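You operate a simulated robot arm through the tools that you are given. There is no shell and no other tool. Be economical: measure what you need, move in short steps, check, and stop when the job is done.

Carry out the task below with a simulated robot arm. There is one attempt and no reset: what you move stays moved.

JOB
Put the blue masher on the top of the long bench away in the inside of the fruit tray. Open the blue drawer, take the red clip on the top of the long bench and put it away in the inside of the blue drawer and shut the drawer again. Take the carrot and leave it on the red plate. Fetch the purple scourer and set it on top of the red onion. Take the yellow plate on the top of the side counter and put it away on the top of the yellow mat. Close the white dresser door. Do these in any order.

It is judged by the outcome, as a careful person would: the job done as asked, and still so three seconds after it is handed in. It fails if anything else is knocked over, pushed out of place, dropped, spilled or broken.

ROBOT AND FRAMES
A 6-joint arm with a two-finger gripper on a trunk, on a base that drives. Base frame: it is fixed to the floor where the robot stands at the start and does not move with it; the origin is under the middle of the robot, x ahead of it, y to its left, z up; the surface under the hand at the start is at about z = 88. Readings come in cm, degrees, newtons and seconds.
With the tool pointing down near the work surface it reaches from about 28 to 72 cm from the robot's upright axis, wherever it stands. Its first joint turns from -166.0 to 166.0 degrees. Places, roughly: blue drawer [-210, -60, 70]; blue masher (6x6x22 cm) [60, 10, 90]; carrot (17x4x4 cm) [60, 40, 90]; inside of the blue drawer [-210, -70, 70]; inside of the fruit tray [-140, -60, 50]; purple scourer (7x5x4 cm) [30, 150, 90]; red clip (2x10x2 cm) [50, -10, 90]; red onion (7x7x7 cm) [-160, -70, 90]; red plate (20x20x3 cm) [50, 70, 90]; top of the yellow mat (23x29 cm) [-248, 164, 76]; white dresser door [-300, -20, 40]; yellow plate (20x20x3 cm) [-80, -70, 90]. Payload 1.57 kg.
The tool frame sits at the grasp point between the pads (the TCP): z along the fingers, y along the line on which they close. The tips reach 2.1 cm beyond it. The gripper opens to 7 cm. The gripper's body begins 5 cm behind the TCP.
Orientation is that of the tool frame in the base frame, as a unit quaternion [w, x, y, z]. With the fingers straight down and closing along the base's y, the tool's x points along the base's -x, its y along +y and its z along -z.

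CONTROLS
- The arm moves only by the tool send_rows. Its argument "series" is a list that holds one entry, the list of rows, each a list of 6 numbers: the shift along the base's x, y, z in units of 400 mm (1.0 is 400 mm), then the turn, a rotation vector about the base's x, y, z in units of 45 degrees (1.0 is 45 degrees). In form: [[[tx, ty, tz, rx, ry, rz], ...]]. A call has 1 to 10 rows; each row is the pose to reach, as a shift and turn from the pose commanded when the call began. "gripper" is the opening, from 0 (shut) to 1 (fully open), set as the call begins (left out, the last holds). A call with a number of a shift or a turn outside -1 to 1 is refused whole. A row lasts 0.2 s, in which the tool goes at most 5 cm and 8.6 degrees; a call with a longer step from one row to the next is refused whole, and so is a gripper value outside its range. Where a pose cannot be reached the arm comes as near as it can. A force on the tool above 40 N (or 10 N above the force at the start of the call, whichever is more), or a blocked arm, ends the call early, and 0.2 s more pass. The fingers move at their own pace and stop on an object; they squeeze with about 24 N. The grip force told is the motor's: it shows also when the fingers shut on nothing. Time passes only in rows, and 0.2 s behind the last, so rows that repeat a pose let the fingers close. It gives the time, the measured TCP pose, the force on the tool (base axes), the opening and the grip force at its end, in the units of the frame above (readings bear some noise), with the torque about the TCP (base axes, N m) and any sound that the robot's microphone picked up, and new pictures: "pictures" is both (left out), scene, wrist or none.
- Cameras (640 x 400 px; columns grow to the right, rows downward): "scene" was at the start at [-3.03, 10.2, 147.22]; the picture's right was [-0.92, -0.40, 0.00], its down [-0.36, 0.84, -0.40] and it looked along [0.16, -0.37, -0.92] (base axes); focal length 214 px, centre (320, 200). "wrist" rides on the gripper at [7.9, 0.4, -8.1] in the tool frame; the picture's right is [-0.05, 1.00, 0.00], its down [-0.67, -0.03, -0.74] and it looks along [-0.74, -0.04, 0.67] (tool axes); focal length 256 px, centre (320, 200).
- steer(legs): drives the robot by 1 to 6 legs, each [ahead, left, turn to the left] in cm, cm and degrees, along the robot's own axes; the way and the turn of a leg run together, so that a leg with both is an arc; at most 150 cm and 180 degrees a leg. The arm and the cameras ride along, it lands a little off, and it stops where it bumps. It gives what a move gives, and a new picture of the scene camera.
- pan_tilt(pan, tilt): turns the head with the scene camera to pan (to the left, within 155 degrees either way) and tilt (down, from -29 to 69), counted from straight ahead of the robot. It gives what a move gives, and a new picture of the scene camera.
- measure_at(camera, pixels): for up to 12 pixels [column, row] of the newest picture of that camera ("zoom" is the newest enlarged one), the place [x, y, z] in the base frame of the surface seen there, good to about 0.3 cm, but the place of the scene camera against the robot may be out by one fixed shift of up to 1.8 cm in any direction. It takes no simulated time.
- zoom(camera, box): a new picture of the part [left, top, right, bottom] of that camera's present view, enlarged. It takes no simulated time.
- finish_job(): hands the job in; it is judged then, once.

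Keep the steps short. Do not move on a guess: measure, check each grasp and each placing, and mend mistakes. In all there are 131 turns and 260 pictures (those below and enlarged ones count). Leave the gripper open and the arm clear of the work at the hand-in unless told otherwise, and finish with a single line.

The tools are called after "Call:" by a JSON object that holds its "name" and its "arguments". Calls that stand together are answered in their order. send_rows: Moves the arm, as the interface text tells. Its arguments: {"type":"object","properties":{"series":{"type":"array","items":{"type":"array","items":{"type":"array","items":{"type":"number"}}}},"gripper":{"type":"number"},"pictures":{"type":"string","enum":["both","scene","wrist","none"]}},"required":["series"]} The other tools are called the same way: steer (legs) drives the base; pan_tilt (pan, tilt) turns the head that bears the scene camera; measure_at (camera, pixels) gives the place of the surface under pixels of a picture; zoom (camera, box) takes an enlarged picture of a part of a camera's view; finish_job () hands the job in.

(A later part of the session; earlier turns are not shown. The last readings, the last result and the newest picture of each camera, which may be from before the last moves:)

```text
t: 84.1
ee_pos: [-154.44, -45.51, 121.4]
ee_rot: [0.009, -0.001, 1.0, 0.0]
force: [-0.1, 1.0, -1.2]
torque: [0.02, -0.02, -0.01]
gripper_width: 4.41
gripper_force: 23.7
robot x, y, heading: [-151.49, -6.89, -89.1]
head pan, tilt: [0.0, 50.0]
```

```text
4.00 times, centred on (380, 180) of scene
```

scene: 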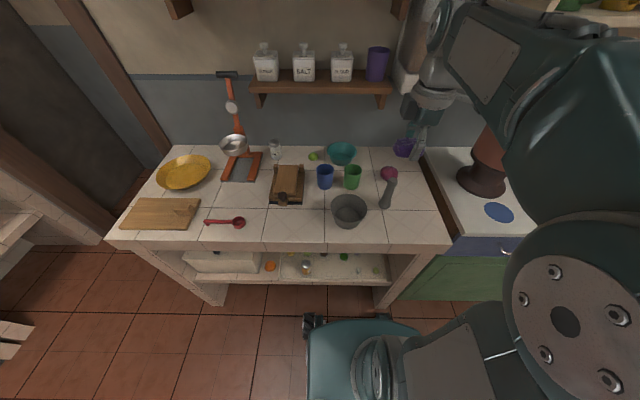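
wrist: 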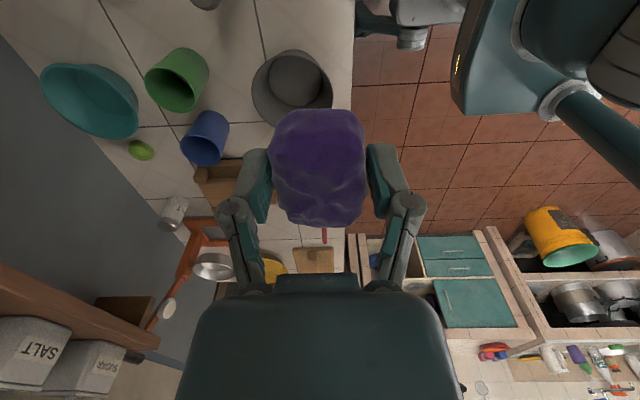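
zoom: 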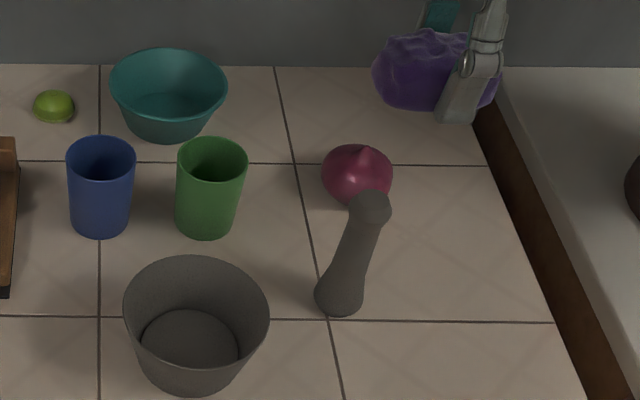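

Call:
{"name": "measure_at", "arguments": {"camera": "scene", "pixels": [[390, 88], [330, 88], [255, 88], [376, 65], [388, 100]]}}

Call:
{"name": "send_rows", "arguments": {"series": [[[-0.03, -0.1, 0, 0, 0, 0], [-0.06, -0.2, 0, 0, 0, 0], [-0.1, -0.3, 0, 0, 0, 0], [-0.15, -0.4, 0, 0, 0, 0], [-0.15, -0.5, 0, 0, 0, 0], [-0.15, -0.6, 0, 0, 0, 0], [-0.15, -0.6, 0, 0, 0, 0]]], "pictures": "both"}}

```text
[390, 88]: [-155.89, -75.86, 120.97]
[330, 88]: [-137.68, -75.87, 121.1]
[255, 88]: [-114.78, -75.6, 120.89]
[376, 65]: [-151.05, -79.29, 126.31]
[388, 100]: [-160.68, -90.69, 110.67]
```

```text
t: 85.7
ee_pos: [-160.32, -68.66, 120.93]
ee_rot: [0.008, 0.0, 1.0, 0.001]
force: [0.1, 0.5, 0.4]
torque: [0.02, 0.01, 0.03]
gripper_width: 4.4
gripper_force: 23.7
out of reach, approached as far as the arm can: row 6, 7
robot x, y, heading: [-151.51, -6.44, -89.1]
head pan, tilt: [0.0, 50.0]
```

scene: 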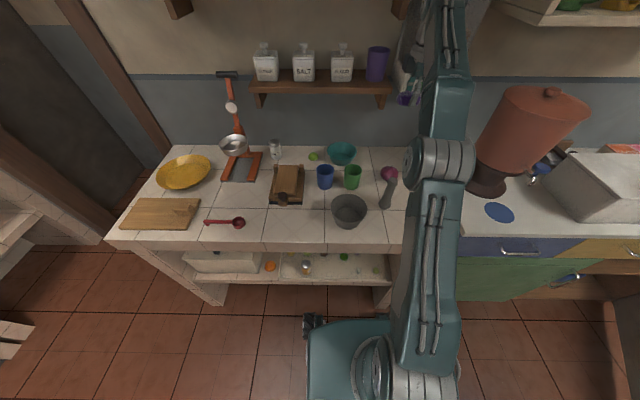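
wrist: 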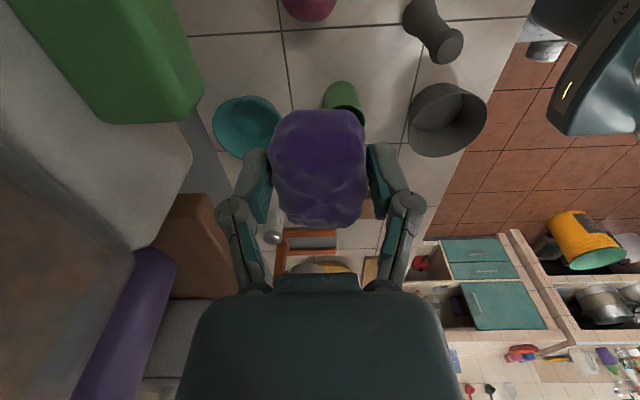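

Call:
{"name": "measure_at", "arguments": {"camera": "wrist", "pixels": [[190, 110], [120, 120], [180, 160], [170, 260], [310, 8], [300, 15], [320, 15], [430, 15], [450, 40], [240, 110], [345, 95]]}}

```text
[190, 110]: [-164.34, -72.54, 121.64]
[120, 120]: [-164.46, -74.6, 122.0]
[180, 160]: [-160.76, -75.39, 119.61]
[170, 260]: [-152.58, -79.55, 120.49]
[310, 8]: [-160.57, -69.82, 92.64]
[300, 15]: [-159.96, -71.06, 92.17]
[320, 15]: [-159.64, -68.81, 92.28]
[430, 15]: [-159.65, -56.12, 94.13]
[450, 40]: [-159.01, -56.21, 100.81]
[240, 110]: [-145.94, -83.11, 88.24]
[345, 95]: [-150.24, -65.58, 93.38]
```

The gripper is close to a green-lidded box on the wall shelf (y≈-72.5). Retreat to y≈-58 and look from a bit further -x.

Call:
{"name": "send_rows", "arguments": {"series": [[[0, 0.1, 0, 0, 0, 0], [0, 0.2, 0, 0, 0, 0], [-0.08, 0.25, 0, 0, 0, 0], [-0.18, 0.25, 0, 0, 0, 0], [-0.18, 0.25, 0, 0, 0, 0]]], "pictures": "both"}}

```text
t: 86.9
ee_pos: [-167.52, -58.72, 120.97]
ee_rot: [0.01, -0.001, 1.0, 0.001]
force: [0.3, 0.1, -0.1]
torque: [0.0, -0.02, 0.0]
gripper_width: 4.39
gripper_force: 24.0
robot x, y, heading: [-151.16, -6.72, -89.1]
head pan, tilt: [0.0, 50.0]
```

scene: 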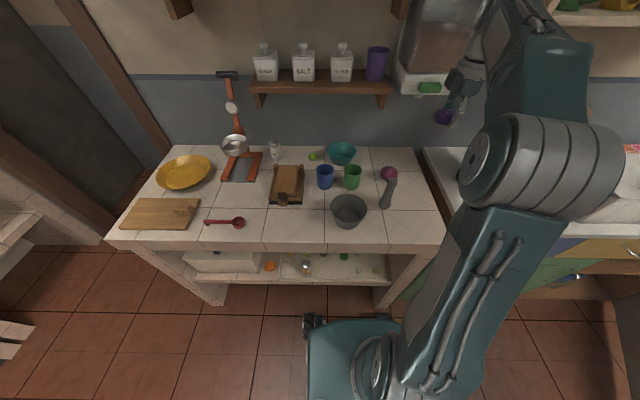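
wrist: 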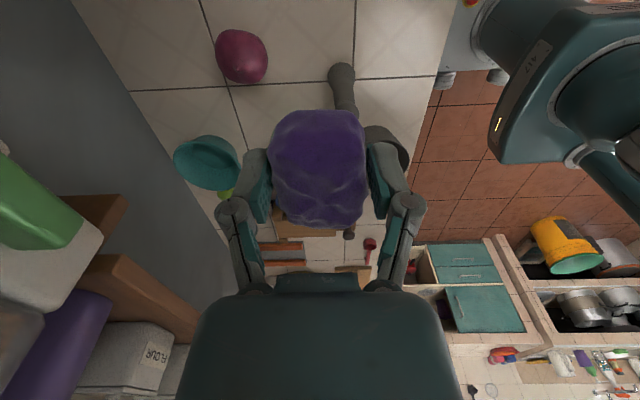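

Onion now clear at wrist (241,55). Measuring it, and the wall dispenser in the scene picture.

Call:
{"name": "measure_at", "arguments": {"camera": "wrist", "pixels": [[241, 55], [243, 42], [243, 70], [220, 55], [265, 55], [262, 38], [244, 82], [245, 30], [200, 95], [255, 48]]}}

Call:
{"name": "measure_at", "arguments": {"camera": "scene", "pixels": [[400, 80], [430, 87], [450, 75], [420, 93], [400, 40], [430, 30], [455, 20], [388, 172], [388, 165]]}}

Call:
{"name": "zoom", "arguments": {"camera": "wrist", "box": [190, 10, 300, 100]}}

Call:
{"name": "zoom", "arguments": {"camera": "scene", "box": [360, 0, 500, 200]}}

```text
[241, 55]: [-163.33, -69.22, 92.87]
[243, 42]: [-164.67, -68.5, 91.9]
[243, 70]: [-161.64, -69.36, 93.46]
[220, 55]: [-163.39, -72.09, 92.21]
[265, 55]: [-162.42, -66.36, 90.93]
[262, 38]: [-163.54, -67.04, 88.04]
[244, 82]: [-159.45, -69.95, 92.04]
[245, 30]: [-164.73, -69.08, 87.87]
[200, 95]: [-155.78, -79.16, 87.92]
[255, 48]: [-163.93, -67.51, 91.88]
```

```text
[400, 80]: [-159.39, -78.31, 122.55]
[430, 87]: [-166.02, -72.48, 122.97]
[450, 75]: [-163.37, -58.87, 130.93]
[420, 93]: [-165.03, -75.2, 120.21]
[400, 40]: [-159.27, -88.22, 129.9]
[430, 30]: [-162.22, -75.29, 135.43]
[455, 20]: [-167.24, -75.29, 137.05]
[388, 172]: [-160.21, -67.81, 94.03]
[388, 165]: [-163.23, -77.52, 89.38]
```

```text
4.44 times, centred on (245, 55) of wrist
```

zoom: 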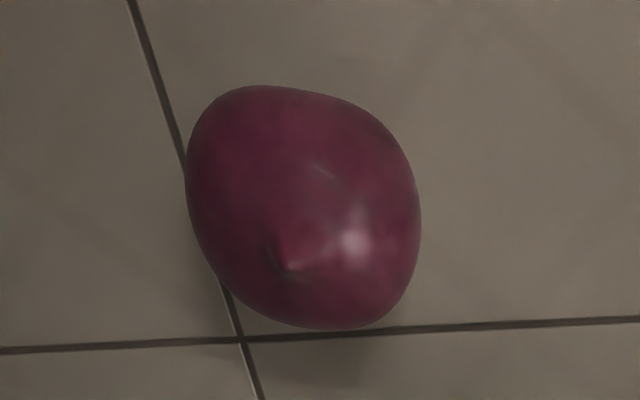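

```text
2.00 times, centred on (430, 100) of scene
```

zoom: 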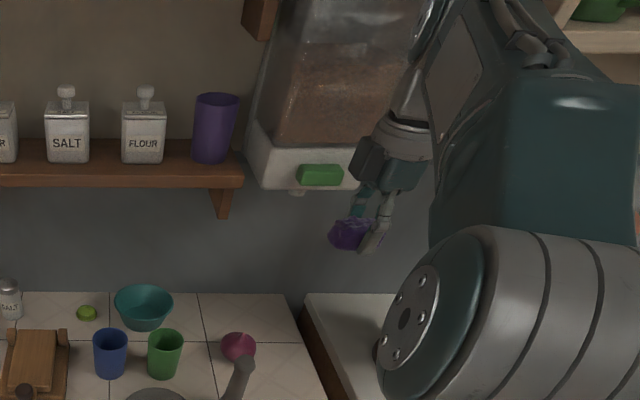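

Call:
{"name": "measure_at", "arguments": {"camera": "wrist", "pixels": [[254, 69], [250, 66], [258, 66], [256, 74], [246, 74], [236, 66], [232, 55], [240, 62], [248, 62], [222, 45], [260, 78], [235, 30]]}}

```text
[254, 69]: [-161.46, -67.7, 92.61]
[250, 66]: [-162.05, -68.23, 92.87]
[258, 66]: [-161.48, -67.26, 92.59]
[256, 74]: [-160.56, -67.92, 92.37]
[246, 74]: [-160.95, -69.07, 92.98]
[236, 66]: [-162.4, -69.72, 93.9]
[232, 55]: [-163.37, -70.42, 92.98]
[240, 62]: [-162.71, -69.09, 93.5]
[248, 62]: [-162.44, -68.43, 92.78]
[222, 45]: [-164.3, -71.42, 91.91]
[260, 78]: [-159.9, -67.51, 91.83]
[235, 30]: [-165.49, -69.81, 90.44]
```

Onion tip ≈(-162,-69.8,94). Lower at (-167.5,-59) to z≈104 with a 10° tilt (wrist away from the dispenser), then look.

Call:
{"name": "send_rows", "arguments": {"series": [[[0, 0, -0.1, 0, 0, 0], [0, 0, -0.2, -0.11, 0, 0], [0, 0, -0.3, -0.22, 0, 0], [0, 0, -0.42, -0.22, 0, 0], [0, -0.06, -0.42, -0.22, 0, 0], [0.03, -0.14, -0.42, -0.22, 0, 0], [0.03, -0.14, -0.42, -0.22, 0, 0]]], "pictures": "both"}}

```text
t: 88.5
ee_pos: [-166.3, -64.26, 104.1]
ee_rot: [0.009, -0.002, 0.996, -0.087]
force: [0.2, -0.5, 0.7]
torque: [-0.03, -0.03, 0.02]
gripper_width: 4.38
gripper_force: 24.5
robot x, y, heading: [-151.77, -6.82, -89.4]
head pan, tilt: [0.0, 50.0]
```

scene: 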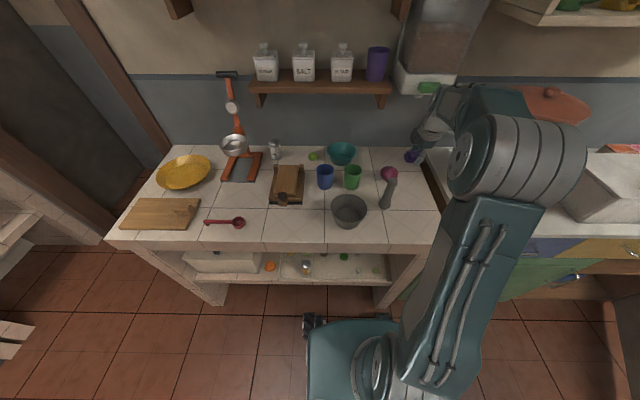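
wrist: 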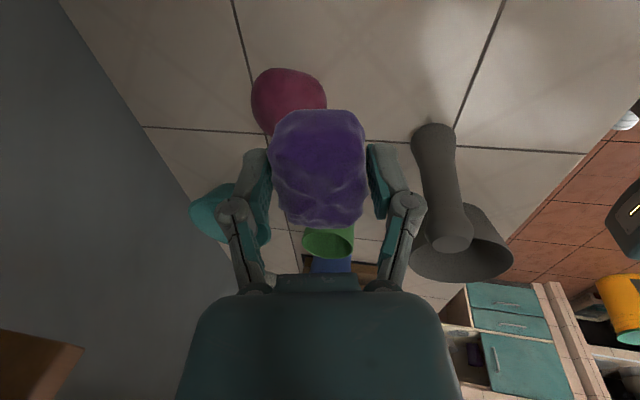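

Call:
{"name": "measure_at", "arguments": {"camera": "wrist", "pixels": [[288, 95], [255, 95], [325, 95], [288, 72], [275, 110], [290, 105], [275, 95], [265, 120]]}}

Call:
{"name": "zoom", "arguments": {"camera": "wrist", "box": [230, 50, 350, 140]}}

```text
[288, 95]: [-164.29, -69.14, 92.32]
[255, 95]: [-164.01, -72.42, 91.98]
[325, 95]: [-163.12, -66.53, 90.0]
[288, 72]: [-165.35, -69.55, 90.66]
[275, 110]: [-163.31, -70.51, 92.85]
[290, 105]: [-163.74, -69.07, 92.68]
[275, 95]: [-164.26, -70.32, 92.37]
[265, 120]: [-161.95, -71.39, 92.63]
```

```text
4.44 times, centred on (290, 95) of wrist
```

zoom: 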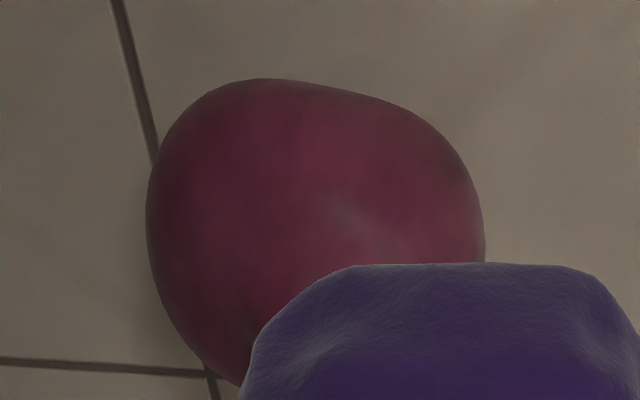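

Call:
{"name": "send_rows", "arguments": {"series": [[[0.05, -0.065, 0, 0, 0, 0], [0.1075, -0.131, 0, 0, 0, 0], [0.1075, -0.131, -0.08, 0, 0, 0], [0.1075, -0.131, -0.14, 0, 0, 0], [0.1075, -0.131, -0.14, 0, 0, 0]]], "pictures": "scene"}}

Call:
{"name": "zoom", "arguments": {"camera": "scene", "box": [350, 60, 470, 220]}}

```text
t: 89.7
ee_pos: [-161.93, -69.66, 98.5]
ee_rot: [0.009, -0.002, 0.996, -0.086]
force: [-0.4, 0.8, -0.9]
torque: [0.04, -0.02, 0.01]
gripper_width: 4.41
gripper_force: 24.2
robot x, y, heading: [-151.73, -6.55, -89.2]
head pan, tilt: [0.0, 50.0]
```

scene: 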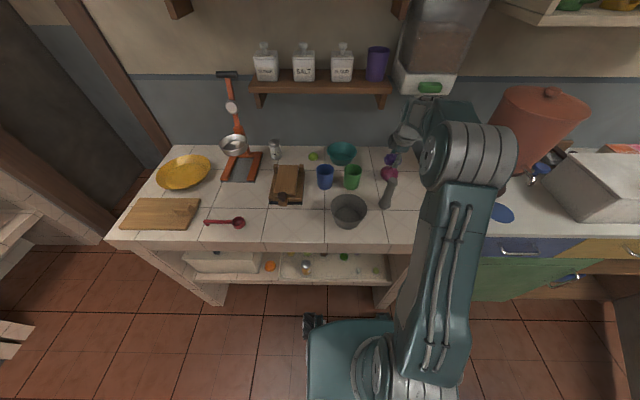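

```text
2.50 times, centred on (410, 140) of scene
```

zoom: 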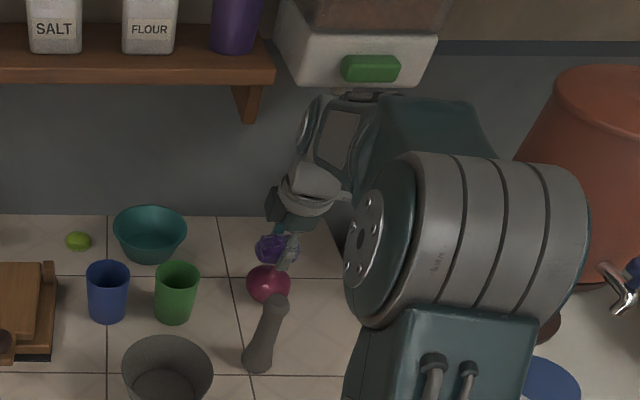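

Clear of the dispenser. Lower gently onto the onion.

Call:
{"name": "send_rows", "arguments": {"series": [[[0, 0, -0.02, 0, 0, 0], [0, 0, -0.03, 0, 0, 0], [0, 0, -0.036, 0, 0, 0], [0, 0, -0.036, 0, 0, 0]]], "pictures": "none"}}

```text
t: 90.7
ee_pos: [-161.91, -69.63, 97.13]
ee_rot: [0.008, -0.002, 0.996, -0.088]
force: [-0.8, 2.3, 14.4]
torque: [0.34, 0.04, 0.0]
gripper_width: 4.44
gripper_force: 23.9
robot x, y, heading: [-151.79, -6.96, -89.0]
head pan, tilt: [0.0, 50.0]
```

Call:
{"name": "send_rows", "arguments": {"series": [[[0, 0, 0.005, 0, 0, 0], [0, 0, 0.005, 0, 0, 0]]], "pictures": "both"}}

Call:
{"name": "zoom", "arguments": {"camera": "scene", "box": [370, 140, 410, 200]}}

```text
t: 91.3
ee_pos: [-161.93, -69.6, 97.2]
ee_rot: [0.01, -0.002, 0.996, -0.087]
force: [-1.3, -0.3, 5.2]
torque: [0.15, -0.01, -0.01]
gripper_width: 4.4
gripper_force: 24.2
robot x, y, heading: [-151.38, -6.77, -89.2]
head pan, tilt: [0.0, 50.0]
```

scene: 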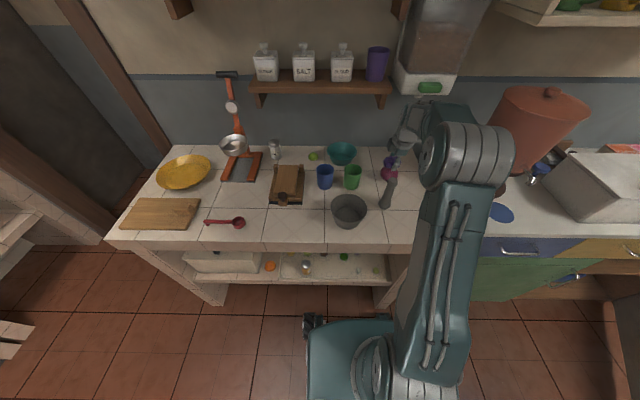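
wrist: 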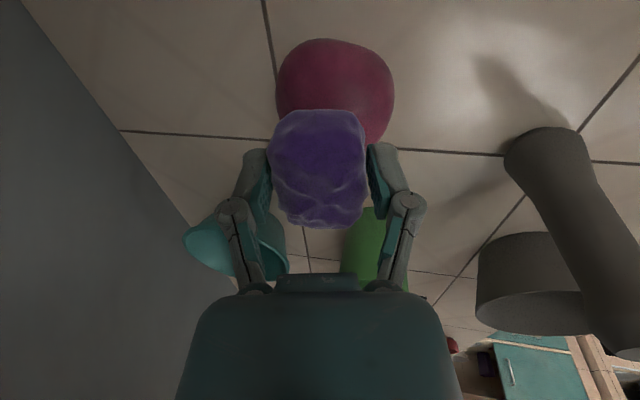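

```text
6.67 times, centred on (390, 170) of scene
```

zoom: 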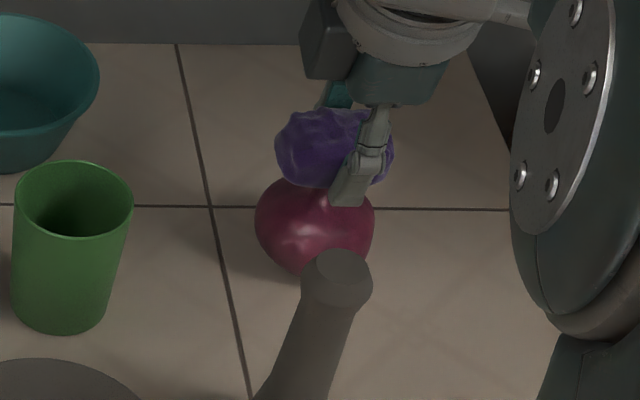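

The lower finger may be touching the onion because of the tilt. Measure wrist clearance to the dispenser before levelling.

Call:
{"name": "measure_at", "arguments": {"camera": "scene", "pixels": [[405, 110], [412, 103], [420, 103], [430, 108], [425, 118], [397, 145], [400, 130], [432, 96], [415, 96]]}}

Call:
{"name": "zoom", "arguments": {"camera": "scene", "box": [380, 70, 480, 160]}}

```text
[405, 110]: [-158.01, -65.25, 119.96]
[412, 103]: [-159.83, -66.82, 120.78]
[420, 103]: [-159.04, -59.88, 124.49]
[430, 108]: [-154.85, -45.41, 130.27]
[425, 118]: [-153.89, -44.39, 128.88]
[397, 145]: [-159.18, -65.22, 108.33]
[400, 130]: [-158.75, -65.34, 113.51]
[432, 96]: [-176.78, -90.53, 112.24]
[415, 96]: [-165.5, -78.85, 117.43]
```

```text
4.44 times, centred on (430, 115) of scene
```

zoom: 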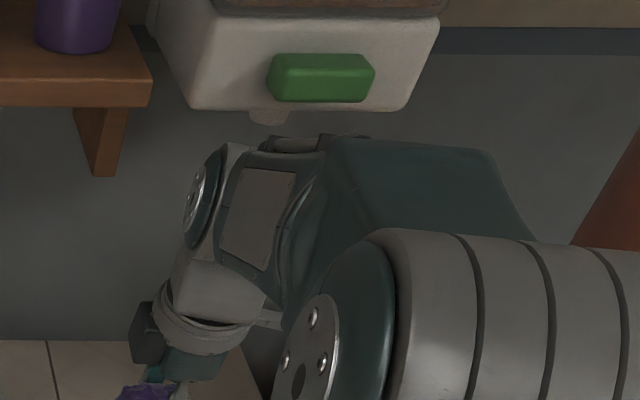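

Leveling would crowd the dispenser, so I release at the present tilt: the scourer is centred over the onion's tip and can only settle a few mm.

Call:
{"name": "send_rows", "arguments": {"series": [[[0, 0, 0.003, 0, 0, 0], [0, 0, 0.003, 0, 0, 0]]], "pictures": "none"}}

Call:
{"name": "send_rows", "arguments": {"series": [[[0, 0, 0, 0, 0, 0], [0, 0, 0, 0, 0, 0], [0, 0, 0, 0, 0, 0]]], "pictures": "both", "gripper": 1}}

Call:
{"name": "zoom", "arguments": {"camera": "scene", "box": [370, 140, 410, 200]}}

```text
t: 91.9
ee_pos: [-161.94, -69.56, 97.43]
ee_rot: [0.009, -0.002, 0.996, -0.085]
force: [0.4, -0.2, -0.7]
torque: [0.0, -0.02, 0.0]
gripper_width: 4.39
gripper_force: 23.7
robot x, y, heading: [-151.58, -6.78, -89.1]
head pan, tilt: [0.0, 50.0]
```

```text
t: 92.7
ee_pos: [-161.91, -69.62, 97.38]
ee_rot: [0.009, -0.001, 0.996, -0.087]
force: [-0.4, -0.4, 0.5]
torque: [0.03, -0.03, 0.01]
gripper_width: 7.01
gripper_force: 0.1
robot x, y, heading: [-151.57, -6.99, -88.9]
head pan, tilt: [0.0, 50.0]
```

scene: 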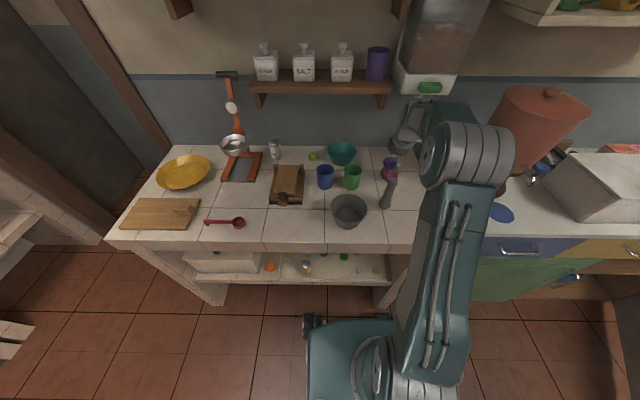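
wrist: 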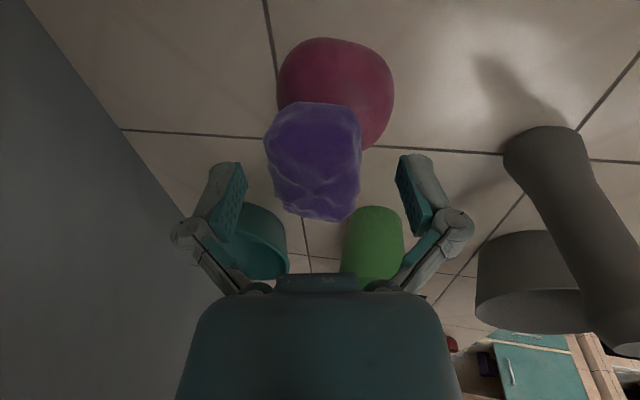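

```text
6.67 times, centred on (390, 170) of scene
```

zoom: 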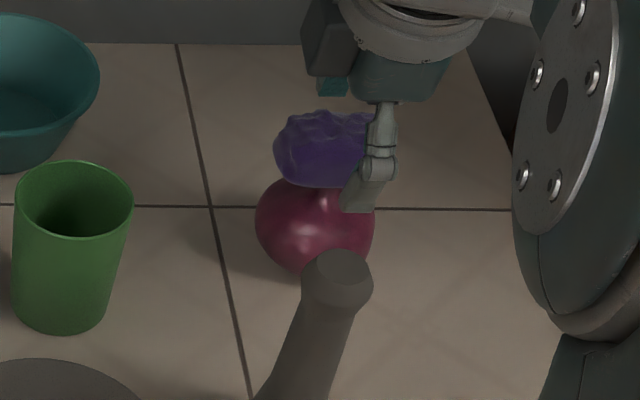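

The scourer rests on the onion. Withdraw along the tool axis, then up and back.

Call:
{"name": "send_rows", "arguments": {"series": [[[0, 0.007, 0.04, 0, 0, 0], [0, 0.014, 0.08, 0, 0, 0], [0, 0.022, 0.125, 0, 0, 0], [0, 0.1, 0.2, 0, 0, 0], [0, 0.2, 0.28, 0, 0, 0], [0, 0.3, 0.36, 0, 0, 0], [0, 0.4, 0.45, 0.11, 0, 0], [0, 0.5, 0.5, 0.22, 0, 0], [0, 0.5, 0.5, 0.22, 0, 0]]], "pictures": "scene"}}

Call:
{"name": "zoom", "arguments": {"camera": "scene", "box": [360, 140, 420, 200]}}

```text
refused: row 5 steps farther than a row can; nothing moved
```

```text
6.67 times, centred on (390, 170) of scene
```

zoom: 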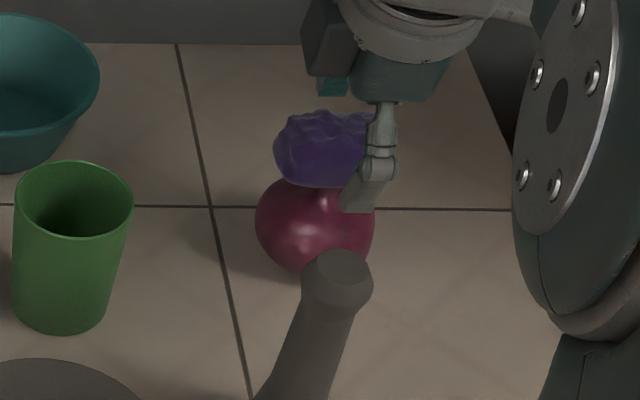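

Call:
{"name": "send_rows", "arguments": {"series": [[[0, 0.007, 0.04, 0, 0, 0], [0, 0.014, 0.08, 0, 0, 0], [0, 0.022, 0.125, 0, 0, 0], [0, 0.09, 0.2, 0, 0, 0], [0, 0.18, 0.26, 0, 0, 0], [0, 0.27, 0.32, 0, 0, 0], [0, 0.36, 0.38, 0.11, 0, 0], [0, 0.45, 0.44, 0.22, 0, 0], [0, 0.45, 0.54, 0.22, 0, 0]]], "pictures": "scene"}}

Call:
{"name": "zoom", "arguments": {"camera": "scene", "box": [360, 140, 420, 200]}}

```text
t: 94.7
ee_pos: [-161.9, -51.65, 118.96]
ee_rot: [0.01, 0.0, 1.0, 0.001]
force: [-0.8, -1.0, -0.3]
torque: [0.04, 0.02, 0.0]
gripper_width: 6.99
gripper_force: 0.2
robot x, y, heading: [-151.26, -6.48, -89.0]
head pan, tilt: [0.0, 50.0]
```

scene: 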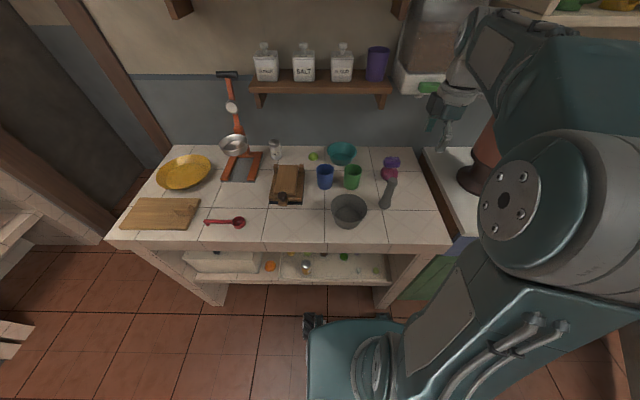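

```text
6.67 times, centred on (390, 170) of scene
```

zoom: 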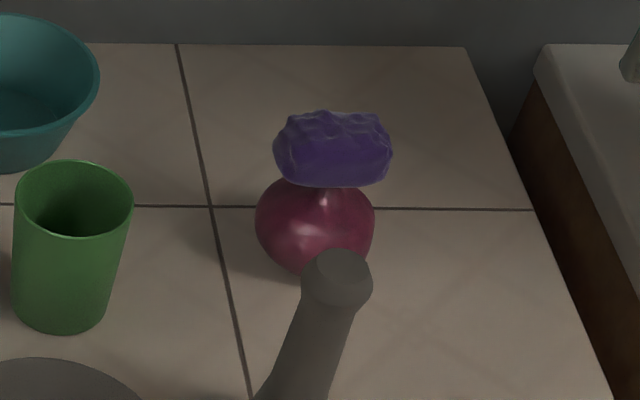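

Scourer sits on the onion. With hands empty I'll do the blue drawer and the white door next; look right.

Call:
{"name": "pan_tilt", "arguments": {"pan": -50, "tilt": 40}}

Call:
{"name": "measure_at", "arguments": {"camera": "scene", "pixels": [[320, 200]]}}

```text
t: 95.8
ee_pos: [-161.85, -51.62, 119.0]
ee_rot: [0.01, -0.001, 1.0, 0.0]
force: [0.3, -0.2, 0.2]
torque: [0.05, -0.01, 0.0]
gripper_width: 7.01
gripper_force: 0.1
robot x, y, heading: [-151.72, -6.59, -89.1]
head pan, tilt: [-50.0, 40.0]
```

scene: 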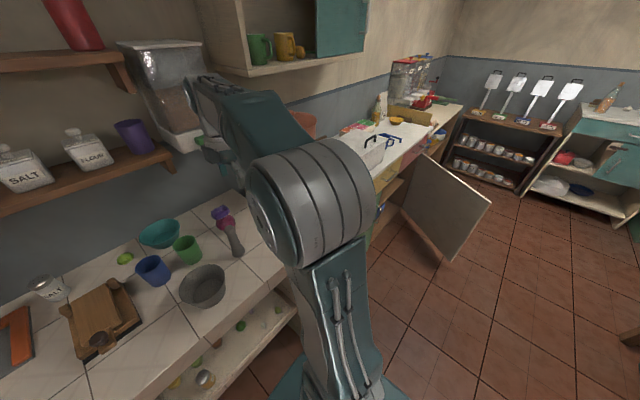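

```text
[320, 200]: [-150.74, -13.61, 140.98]
```

Call:
{"name": "measure_at", "arguments": {"camera": "scene", "pixels": [[426, 158], [488, 205], [452, 258], [404, 205], [440, 210], [385, 190], [470, 185], [465, 120], [400, 150]]}}

Call:
{"name": "zoom", "arguments": {"camera": "scene", "box": [350, 90, 510, 270]}}

```text
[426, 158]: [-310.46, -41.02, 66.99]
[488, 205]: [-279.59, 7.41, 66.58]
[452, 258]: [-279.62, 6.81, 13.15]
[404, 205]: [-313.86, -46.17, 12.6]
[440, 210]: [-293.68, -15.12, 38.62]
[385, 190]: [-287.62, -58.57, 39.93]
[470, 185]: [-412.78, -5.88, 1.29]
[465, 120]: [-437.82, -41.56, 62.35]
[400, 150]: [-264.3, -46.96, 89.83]
```

```text
2.22 times, centred on (430, 180) of scene
```

zoom: 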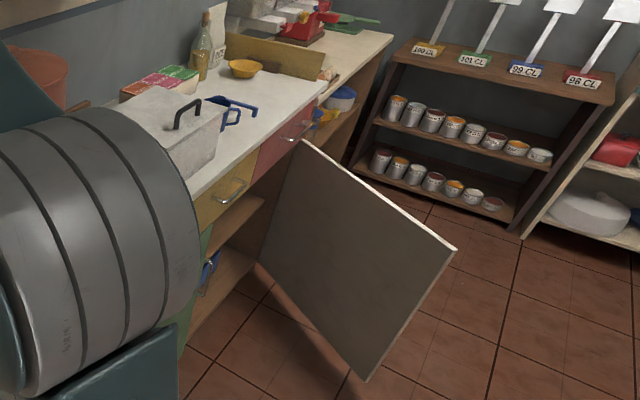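

Door hinge ≈(-313,-45), free edge ≈(-280,7). First the drawer: retract the arm and strafe right 55 cm to face it.

Call:
{"name": "send_rows", "arguments": {"series": [[[0.05, 0.1, 0, 0, 0, 0], [0.12, 0.2, 0, 0, 0, 0], [0.2, 0.28, 0, 0, 0, 0], [0.25, 0.35, 0, 0, 0, 0]]], "pictures": "none"}}

Call:
{"name": "steer", "arguments": {"legs": [[8, 0, 0], [-8, -53, 0]]}}

Call:
{"name": "pan_tilt", "arguments": {"pan": 0, "tilt": 50}}

```text
t: 96.8
ee_pos: [-151.78, -37.61, 119.03]
ee_rot: [0.009, -0.001, 1.0, 0.0]
force: [-0.3, -0.6, 0.4]
torque: [0.02, 0.0, 0.03]
gripper_width: 7.0
gripper_force: 0.0
robot x, y, heading: [-151.44, -6.94, -89.2]
head pan, tilt: [-50.0, 40.0]
```

```text
t: 100.6
ee_pos: [-205.24, -38.14, 119.04]
ee_rot: [0.008, 0.002, 1.0, 0.0]
force: [-0.8, 0.4, 0.2]
torque: [0.01, -0.03, 0.0]
gripper_width: 6.96
gripper_force: 0.0
robot x, y, heading: [-205.16, -7.3, -89.1]
head pan, tilt: [-50.0, 40.0]
```

scene: 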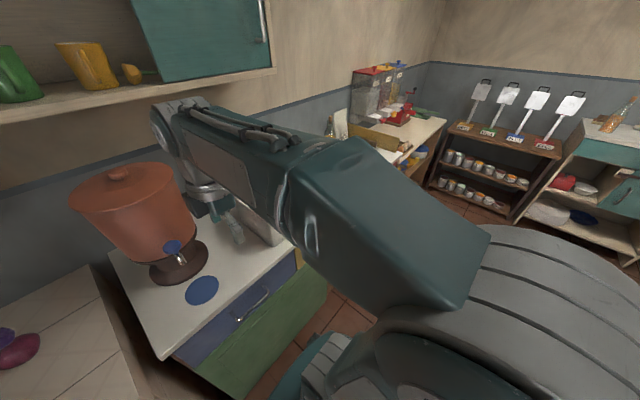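

```text
t: 101.8
ee_pos: [-205.42, -38.29, 119.06]
ee_rot: [0.01, 0.0, 1.0, 0.0]
force: [-0.2, 1.0, 0.2]
torque: [0.0, -0.02, 0.0]
gripper_width: 6.98
gripper_force: 0.0
robot x, y, heading: [-204.34, -7.42, -89.3]
head pan, tilt: [0.0, 50.0]
```

scene: 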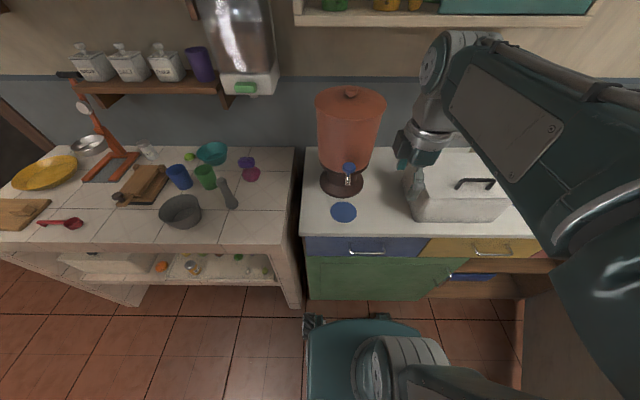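

Call:
{"name": "measure_at", "arguments": {"camera": "scene", "pixels": [[366, 252], [350, 251], [382, 251], [366, 247], [366, 243], [330, 245], [410, 245], [312, 240], [360, 239], [345, 211], [476, 184]]}}

Call:
{"name": "zoom", "arguments": {"camera": "scene", "box": [290, 220, 450, 300]}}

```text
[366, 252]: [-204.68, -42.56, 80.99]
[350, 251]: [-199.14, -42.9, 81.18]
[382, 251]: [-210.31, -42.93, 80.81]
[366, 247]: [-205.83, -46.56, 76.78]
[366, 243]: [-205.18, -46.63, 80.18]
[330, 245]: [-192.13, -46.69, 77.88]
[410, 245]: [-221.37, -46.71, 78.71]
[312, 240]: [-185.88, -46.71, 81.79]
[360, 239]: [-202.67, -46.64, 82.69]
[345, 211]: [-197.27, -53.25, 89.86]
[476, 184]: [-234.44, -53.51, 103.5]
```

```text
4.00 times, centred on (370, 260) of scene
```

zoom: 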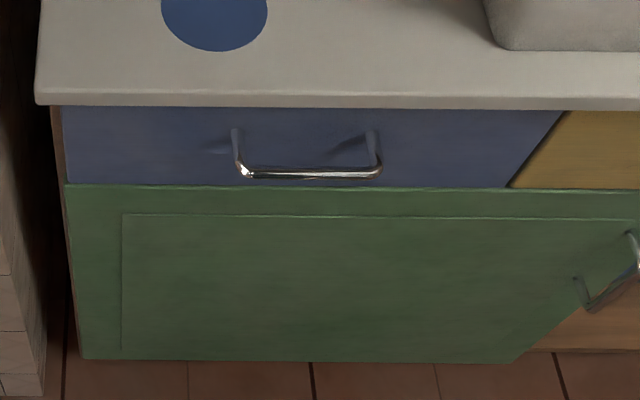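

Handle bar at y≈-42.9, about z 79.8 (scene reads ~1.2 high), 3.7 cm off the face. I need room behind me; look at the table's near legs first.

Call:
{"name": "pan_tilt", "arguments": {"pan": -150, "tilt": 45}}

Call:
{"name": "pan_tilt", "arguments": {"pan": 150, "tilt": 45}}

```text
t: 104.2
ee_pos: [-205.43, -38.24, 118.92]
ee_rot: [0.009, 0.001, 1.0, 0.0]
force: [0.9, -0.3, -0.2]
torque: [0.01, 0.01, 0.01]
gripper_width: 7.01
gripper_force: 0.0
robot x, y, heading: [-205.0, -7.2, -89.3]
head pan, tilt: [-150.0, 45.0]
```

scene: 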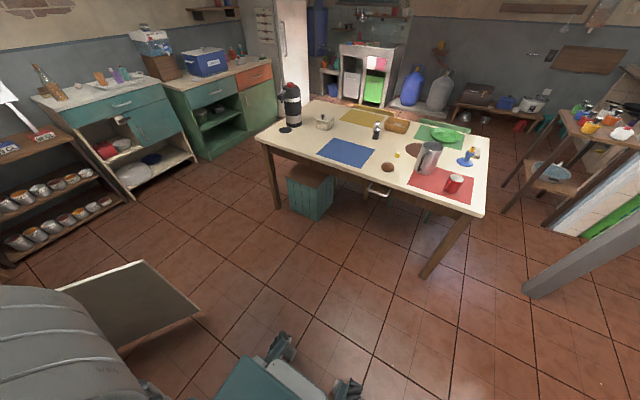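

```text
t: 108.2
ee_pos: [-205.44, -38.12, 118.99]
ee_rot: [0.01, 0.001, 1.0, 0.0]
force: [0.7, 1.2, 0.4]
torque: [0.02, 0.04, -0.02]
gripper_width: 7.0
gripper_force: 0.2
robot x, y, heading: [-204.73, -6.93, -89.5]
head pan, tilt: [150.0, 45.0]
```

scene: 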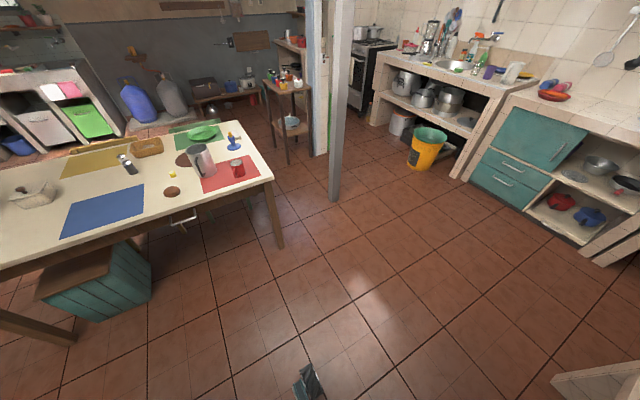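

Call:
{"name": "measure_at", "arguments": {"camera": "scene", "pixels": [[280, 245], [70, 340], [335, 198], [95, 315], [100, 160], [140, 148], [272, 180], [75, 165], [130, 152]]}}

Call:
{"name": "zoom", "arguments": {"camera": "scene", "box": [0, 100, 280, 260]}}

```text
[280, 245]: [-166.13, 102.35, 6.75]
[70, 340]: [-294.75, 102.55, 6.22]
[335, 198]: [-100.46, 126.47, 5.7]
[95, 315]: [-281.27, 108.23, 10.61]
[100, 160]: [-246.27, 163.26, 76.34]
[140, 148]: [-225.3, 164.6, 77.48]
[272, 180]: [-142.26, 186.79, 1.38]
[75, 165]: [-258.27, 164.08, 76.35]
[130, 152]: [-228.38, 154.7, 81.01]
```

```text
2.29 times, centred on (140, 180) of scene
```

zoom: 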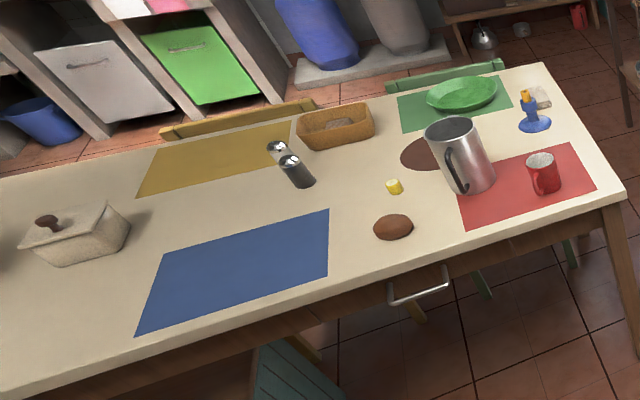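

Mat and table measured (table near edge y≈100). Now the drawer: back to y≈18 and turn the tool horizontal towards the drawer.

Call:
{"name": "steer", "arguments": {"legs": [[-26, 0, 0]]}}

Call:
{"name": "pan_tilt", "arguments": {"pan": -5, "tilt": 45}}

Call:
{"name": "send_rows", "arguments": {"series": [[[0, 0, -0.1, -0.19, 0, 0], [0, 0, -0.2, -0.38, 0, 0], [0, 0, -0.3, -0.57, 0, 0], [0, 0, -0.4, -0.76, 0, 0], [0, 0, -0.5, -0.95, 0, 0], [0, 0, -0.6, -1.0, 0, 0]]], "pictures": "none"}}

Call:
{"name": "send_rows", "arguments": {"series": [[[0, 0, -0.05, -0.19, 0, 0], [0, 0, -0.1, -0.38, 0, 0], [0, 0, -0.15, -0.57, 0, 0], [0, 0, -0.2, -0.76, 0, 0], [0, 0, -0.25, -0.95, 0, 0], [0, 0, -0.3, -1.0, 0, 0]]], "pictures": "both"}}

```text
t: 110.1
ee_pos: [-205.81, -12.14, 119.09]
ee_rot: [0.01, 0.001, 1.0, 0.001]
force: [-0.2, -0.2, -0.5]
torque: [0.03, 0.0, -0.01]
gripper_width: 6.98
gripper_force: 0.1
robot x, y, heading: [-205.15, 18.76, -89.5]
head pan, tilt: [150.0, 45.0]
```

scene: 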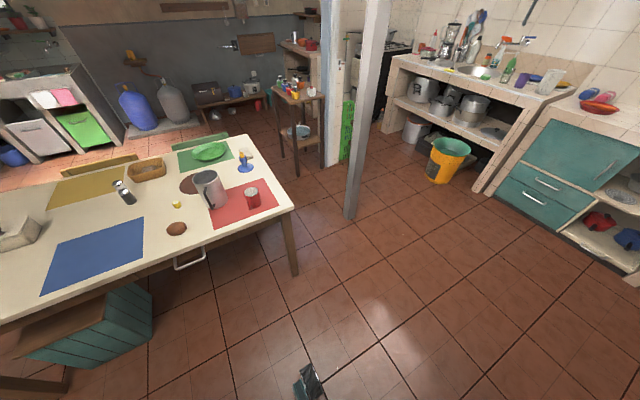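

```text
t: 112.5
ee_pos: [-205.79, -12.2, 119.01]
ee_rot: [0.01, 0.0, 1.0, 0.0]
force: [0.0, -0.3, -0.1]
torque: [-0.01, -0.02, 0.04]
gripper_width: 6.99
gripper_force: 0.1
robot x, y, heading: [-205.09, 18.35, -89.2]
head pan, tilt: [-5.0, 45.0]
```

scene: 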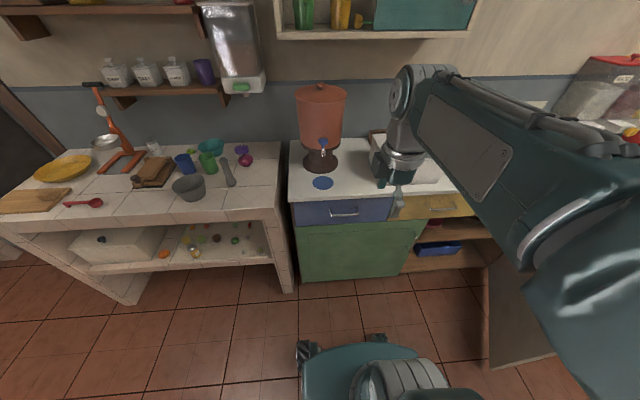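

```text
t: 113.9
ee_pos: [-206.58, -20.46, 101.41]
ee_rot: [0.008, -0.004, 0.927, -0.375]
force: [-0.1, -0.1, 0.3]
torque: [0.01, 0.05, -0.01]
gripper_width: 7.0
gripper_force: 0.0
out of reach, approached as far as the arm can: row 4, 5, 6
robot x, y, heading: [-205.23, 18.68, -89.2]
head pan, tilt: [-5.0, 45.0]
```

```text
t: 115.3
ee_pos: [-204.71, -19.15, 112.86]
ee_rot: [0.006, -0.003, 0.852, -0.523]
force: [0.5, 0.0, 1.1]
torque: [0.0, -0.03, -0.01]
gripper_width: 7.01
gripper_force: 0.0
out of reach, approached as far as the arm can: row 1, 2, 3, 4, 5, 6
robot x, y, heading: [-205.39, 18.97, -89.5]
head pan, tilt: [-5.0, 45.0]
```

scene: 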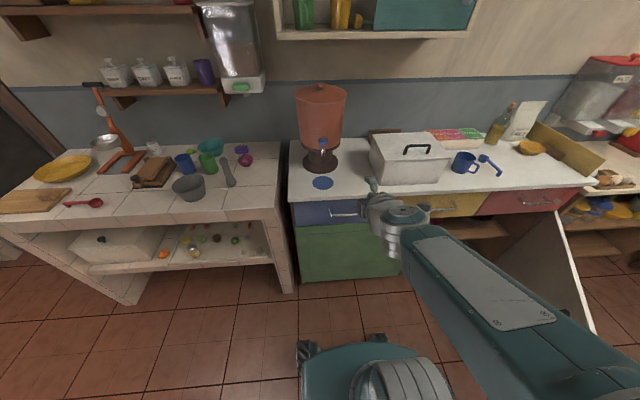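
wrist: 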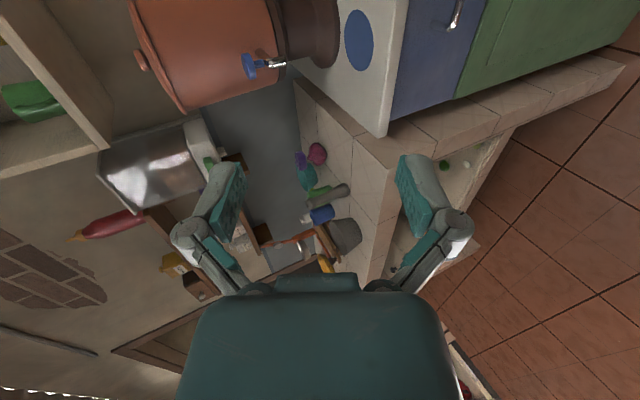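

Too close in for a level tool. Extend towards the drawer (-y) and see where it settles.

Call:
{"name": "send_rows", "arguments": {"series": [[[0, -0.1, 0, 0, 0, 0], [0, -0.2, 0, 0, 0, 0], [0, -0.3, 0, 0, 0, 0], [0, -0.4, 0, 0, 0, 0], [0, -0.4, 0, 0, 0, 0], [0, -0.4, 0, 0, 0, 0], [0, -0.4, 0, 0, 0, 0]]], "pictures": "scene"}}

```text
t: 116.9
ee_pos: [-204.67, -35.33, 112.86]
ee_rot: [0.005, -0.003, 0.852, -0.523]
force: [-0.6, -0.7, -0.3]
torque: [-0.01, 0.01, 0.03]
gripper_width: 7.0
gripper_force: 0.0
out of reach, approached as far as the arm can: row 1
robot x, y, heading: [-205.19, 18.62, -89.3]
head pan, tilt: [-5.0, 45.0]
```

scene: 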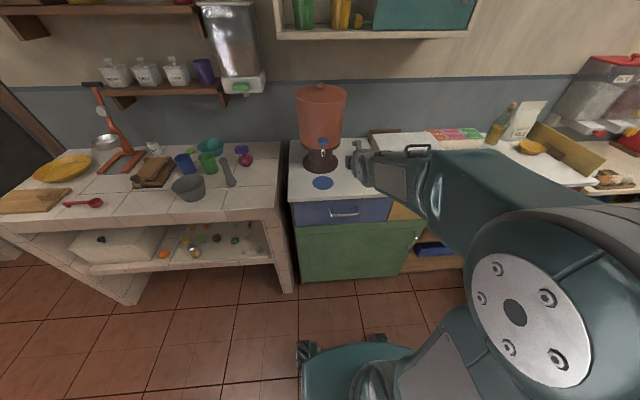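

Call:
{"name": "send_rows", "arguments": {"series": [[[0, 0.05, -0.08, 0, 0, 0], [0, 0.06, -0.18, 0, 0, 0], [0, 0.06, -0.28, 0, 0, 0], [0, 0.06, -0.38, 0, 0, 0], [0, 0.06, -0.48, 0, 0, 0], [0, 0.06, -0.58, 0, 0, 0], [0, 0.06, -0.68, 0, 0, 0], [0, 0.06, -0.76, 0, 0, 0], [0, 0.06, -0.76, 0, 0, 0]]], "pictures": "both"}}

```text
t: 118.9
ee_pos: [-204.67, -33.18, 82.21]
ee_rot: [0.006, -0.003, 0.853, -0.522]
force: [0.3, 0.0, -0.3]
torque: [-0.01, 0.02, 0.03]
gripper_width: 6.99
gripper_force: 0.1
robot x, y, heading: [-205.01, 18.95, -89.5]
head pan, tilt: [-5.0, 45.0]
```

scene: 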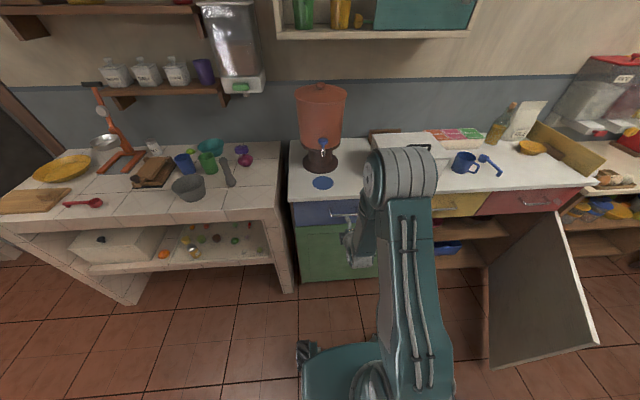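
wrist: 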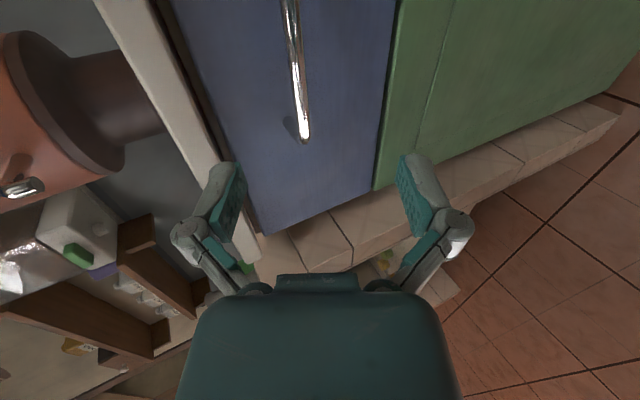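

Call:
{"name": "measure_at", "arguments": {"camera": "wrist", "pixels": [[294, 20], [298, 70], [305, 130], [240, 100], [350, 100], [198, 100], [385, 60], [215, 130], [180, 60]]}}

```text
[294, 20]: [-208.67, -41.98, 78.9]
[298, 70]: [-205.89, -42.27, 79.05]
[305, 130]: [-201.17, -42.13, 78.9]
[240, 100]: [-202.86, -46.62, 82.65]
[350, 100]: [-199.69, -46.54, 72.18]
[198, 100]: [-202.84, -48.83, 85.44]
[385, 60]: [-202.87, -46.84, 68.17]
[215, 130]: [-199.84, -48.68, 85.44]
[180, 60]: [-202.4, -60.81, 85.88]
```

Bar centre ≈(-204.9,-42.4,79.0). Open partly, move onto the bar and close.

Call:
{"name": "send_rows", "arguments": {"series": [[[0, -0.04, 0.01, 0, 0, 0], [0, -0.1, -0.02, 0, 0, 0], [0, -0.17, -0.05, 0, 0, 0], [0, -0.2255, -0.078, 0, 0, 0], [0, -0.2255, -0.078, 0, 0, 0]]], "gripper": 0.7, "pictures": "wrist"}}

Call:
{"name": "send_rows", "arguments": {"series": [[[0, 0, 0, 0, 0, 0], [0, 0, 0, 0, 0, 0], [0, 0, 0, 0, 0, 0], [0, 0, 0, 0, 0, 0]]], "gripper": 0, "pictures": "wrist"}}

```text
t: 120.1
ee_pos: [-204.61, -42.22, 79.2]
ee_rot: [0.006, -0.003, 0.853, -0.522]
force: [0.9, -0.5, -0.2]
torque: [-0.03, -0.02, 0.02]
gripper_width: 4.93
gripper_force: 0.1
robot x, y, heading: [-204.66, 18.75, -89.1]
head pan, tilt: [-5.0, 45.0]
```

wrist: 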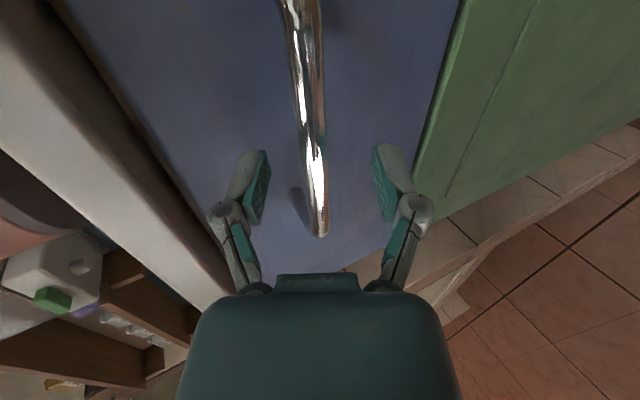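

```text
t: 121.1
ee_pos: [-204.63, -42.17, 79.13]
ee_rot: [0.006, -0.003, 0.851, -0.525]
force: [-0.2, -1.9, 22.2]
torque: [-0.17, 0.15, 0.11]
gripper_width: 1.11
gripper_force: 32.5
robot x, y, heading: [-205.34, 18.78, -89.5]
head pan, tilt: [-5.0, 45.0]
```

wrist: 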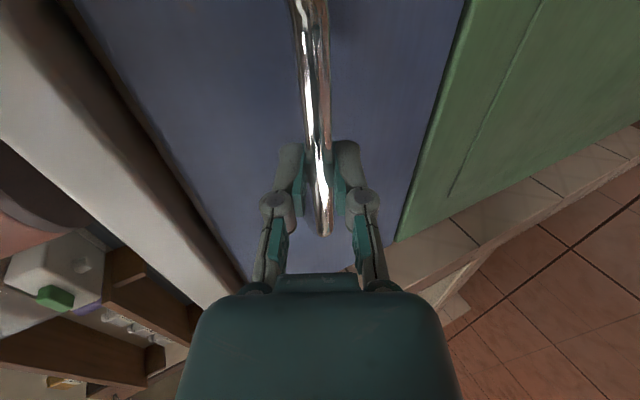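

Bar gripped (1.1 cm). Pull straight out +y 12 cm.

Call:
{"name": "send_rows", "arguments": {"series": [[[0, 0.03, 0, 0, 0, 0], [0, 0.08, 0, 0, 0, 0], [0, 0.14, 0, 0, 0, 0], [0, 0.2, 0, 0, 0, 0], [0, 0.26, 0, 0, 0, 0], [0, 0.3, 0, 0, 0, 0], [0, 0.3, 0, 0, 0, 0]]], "pictures": "scene"}}

```text
t: 122.4
ee_pos: [-204.67, -31.65, 79.35]
ee_rot: [0.006, -0.003, 0.851, -0.525]
force: [7.1, 1.4, 8.4]
torque: [-0.1, 0.49, -0.62]
gripper_width: 1.13
gripper_force: 32.3
robot x, y, heading: [-205.15, 18.95, -89.4]
head pan, tilt: [-5.0, 45.0]
stopped in row 6: the force on the tool passed its limit at 40 N (the readings are from after the stop); the commanded pose is now the measured one
```

scene: 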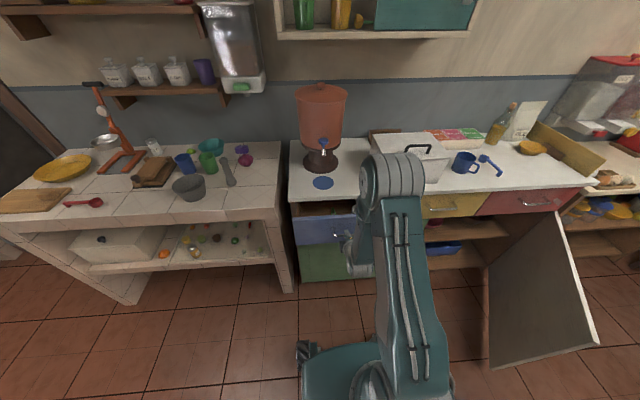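

Opened ~10.5 cm. Try pulling further, slowly.

Call:
{"name": "send_rows", "arguments": {"series": [[[0, 0.02, 0, 0, 0, 0], [0, 0.04, 0, 0, 0, 0], [0, 0.06, 0, 0, 0, 0], [0, 0.08, 0, 0, 0, 0], [0, 0.1, 0, 0, 0, 0], [0, 0.12, 0, 0, 0, 0], [0, 0.14, 0, 0, 0, 0], [0, 0.16, 0, 0, 0, 0]]], "pictures": "both"}}

```text
t: 124.2
ee_pos: [-204.55, -25.2, 79.35]
ee_rot: [0.006, -0.005, 0.851, -0.525]
force: [15.6, -0.7, 21.7]
torque: [-0.16, 0.35, -0.33]
gripper_width: 1.12
gripper_force: 31.9
robot x, y, heading: [-205.13, 19.14, -89.4]
head pan, tilt: [-5.0, 45.0]
```

scene: 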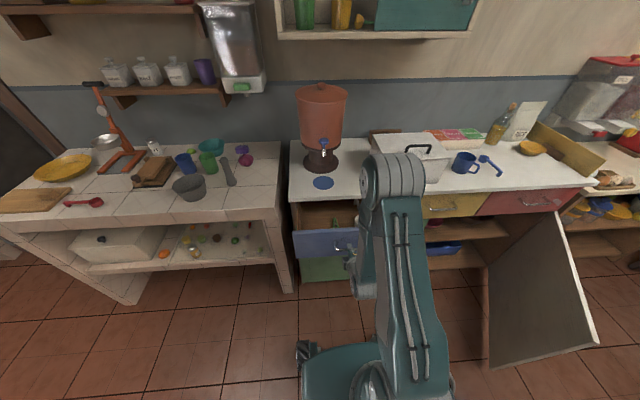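
wrist: 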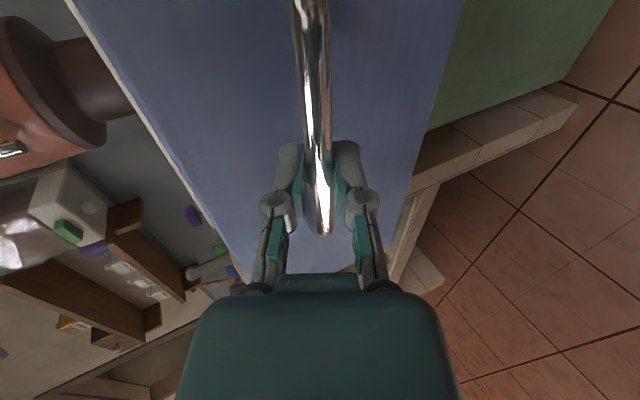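

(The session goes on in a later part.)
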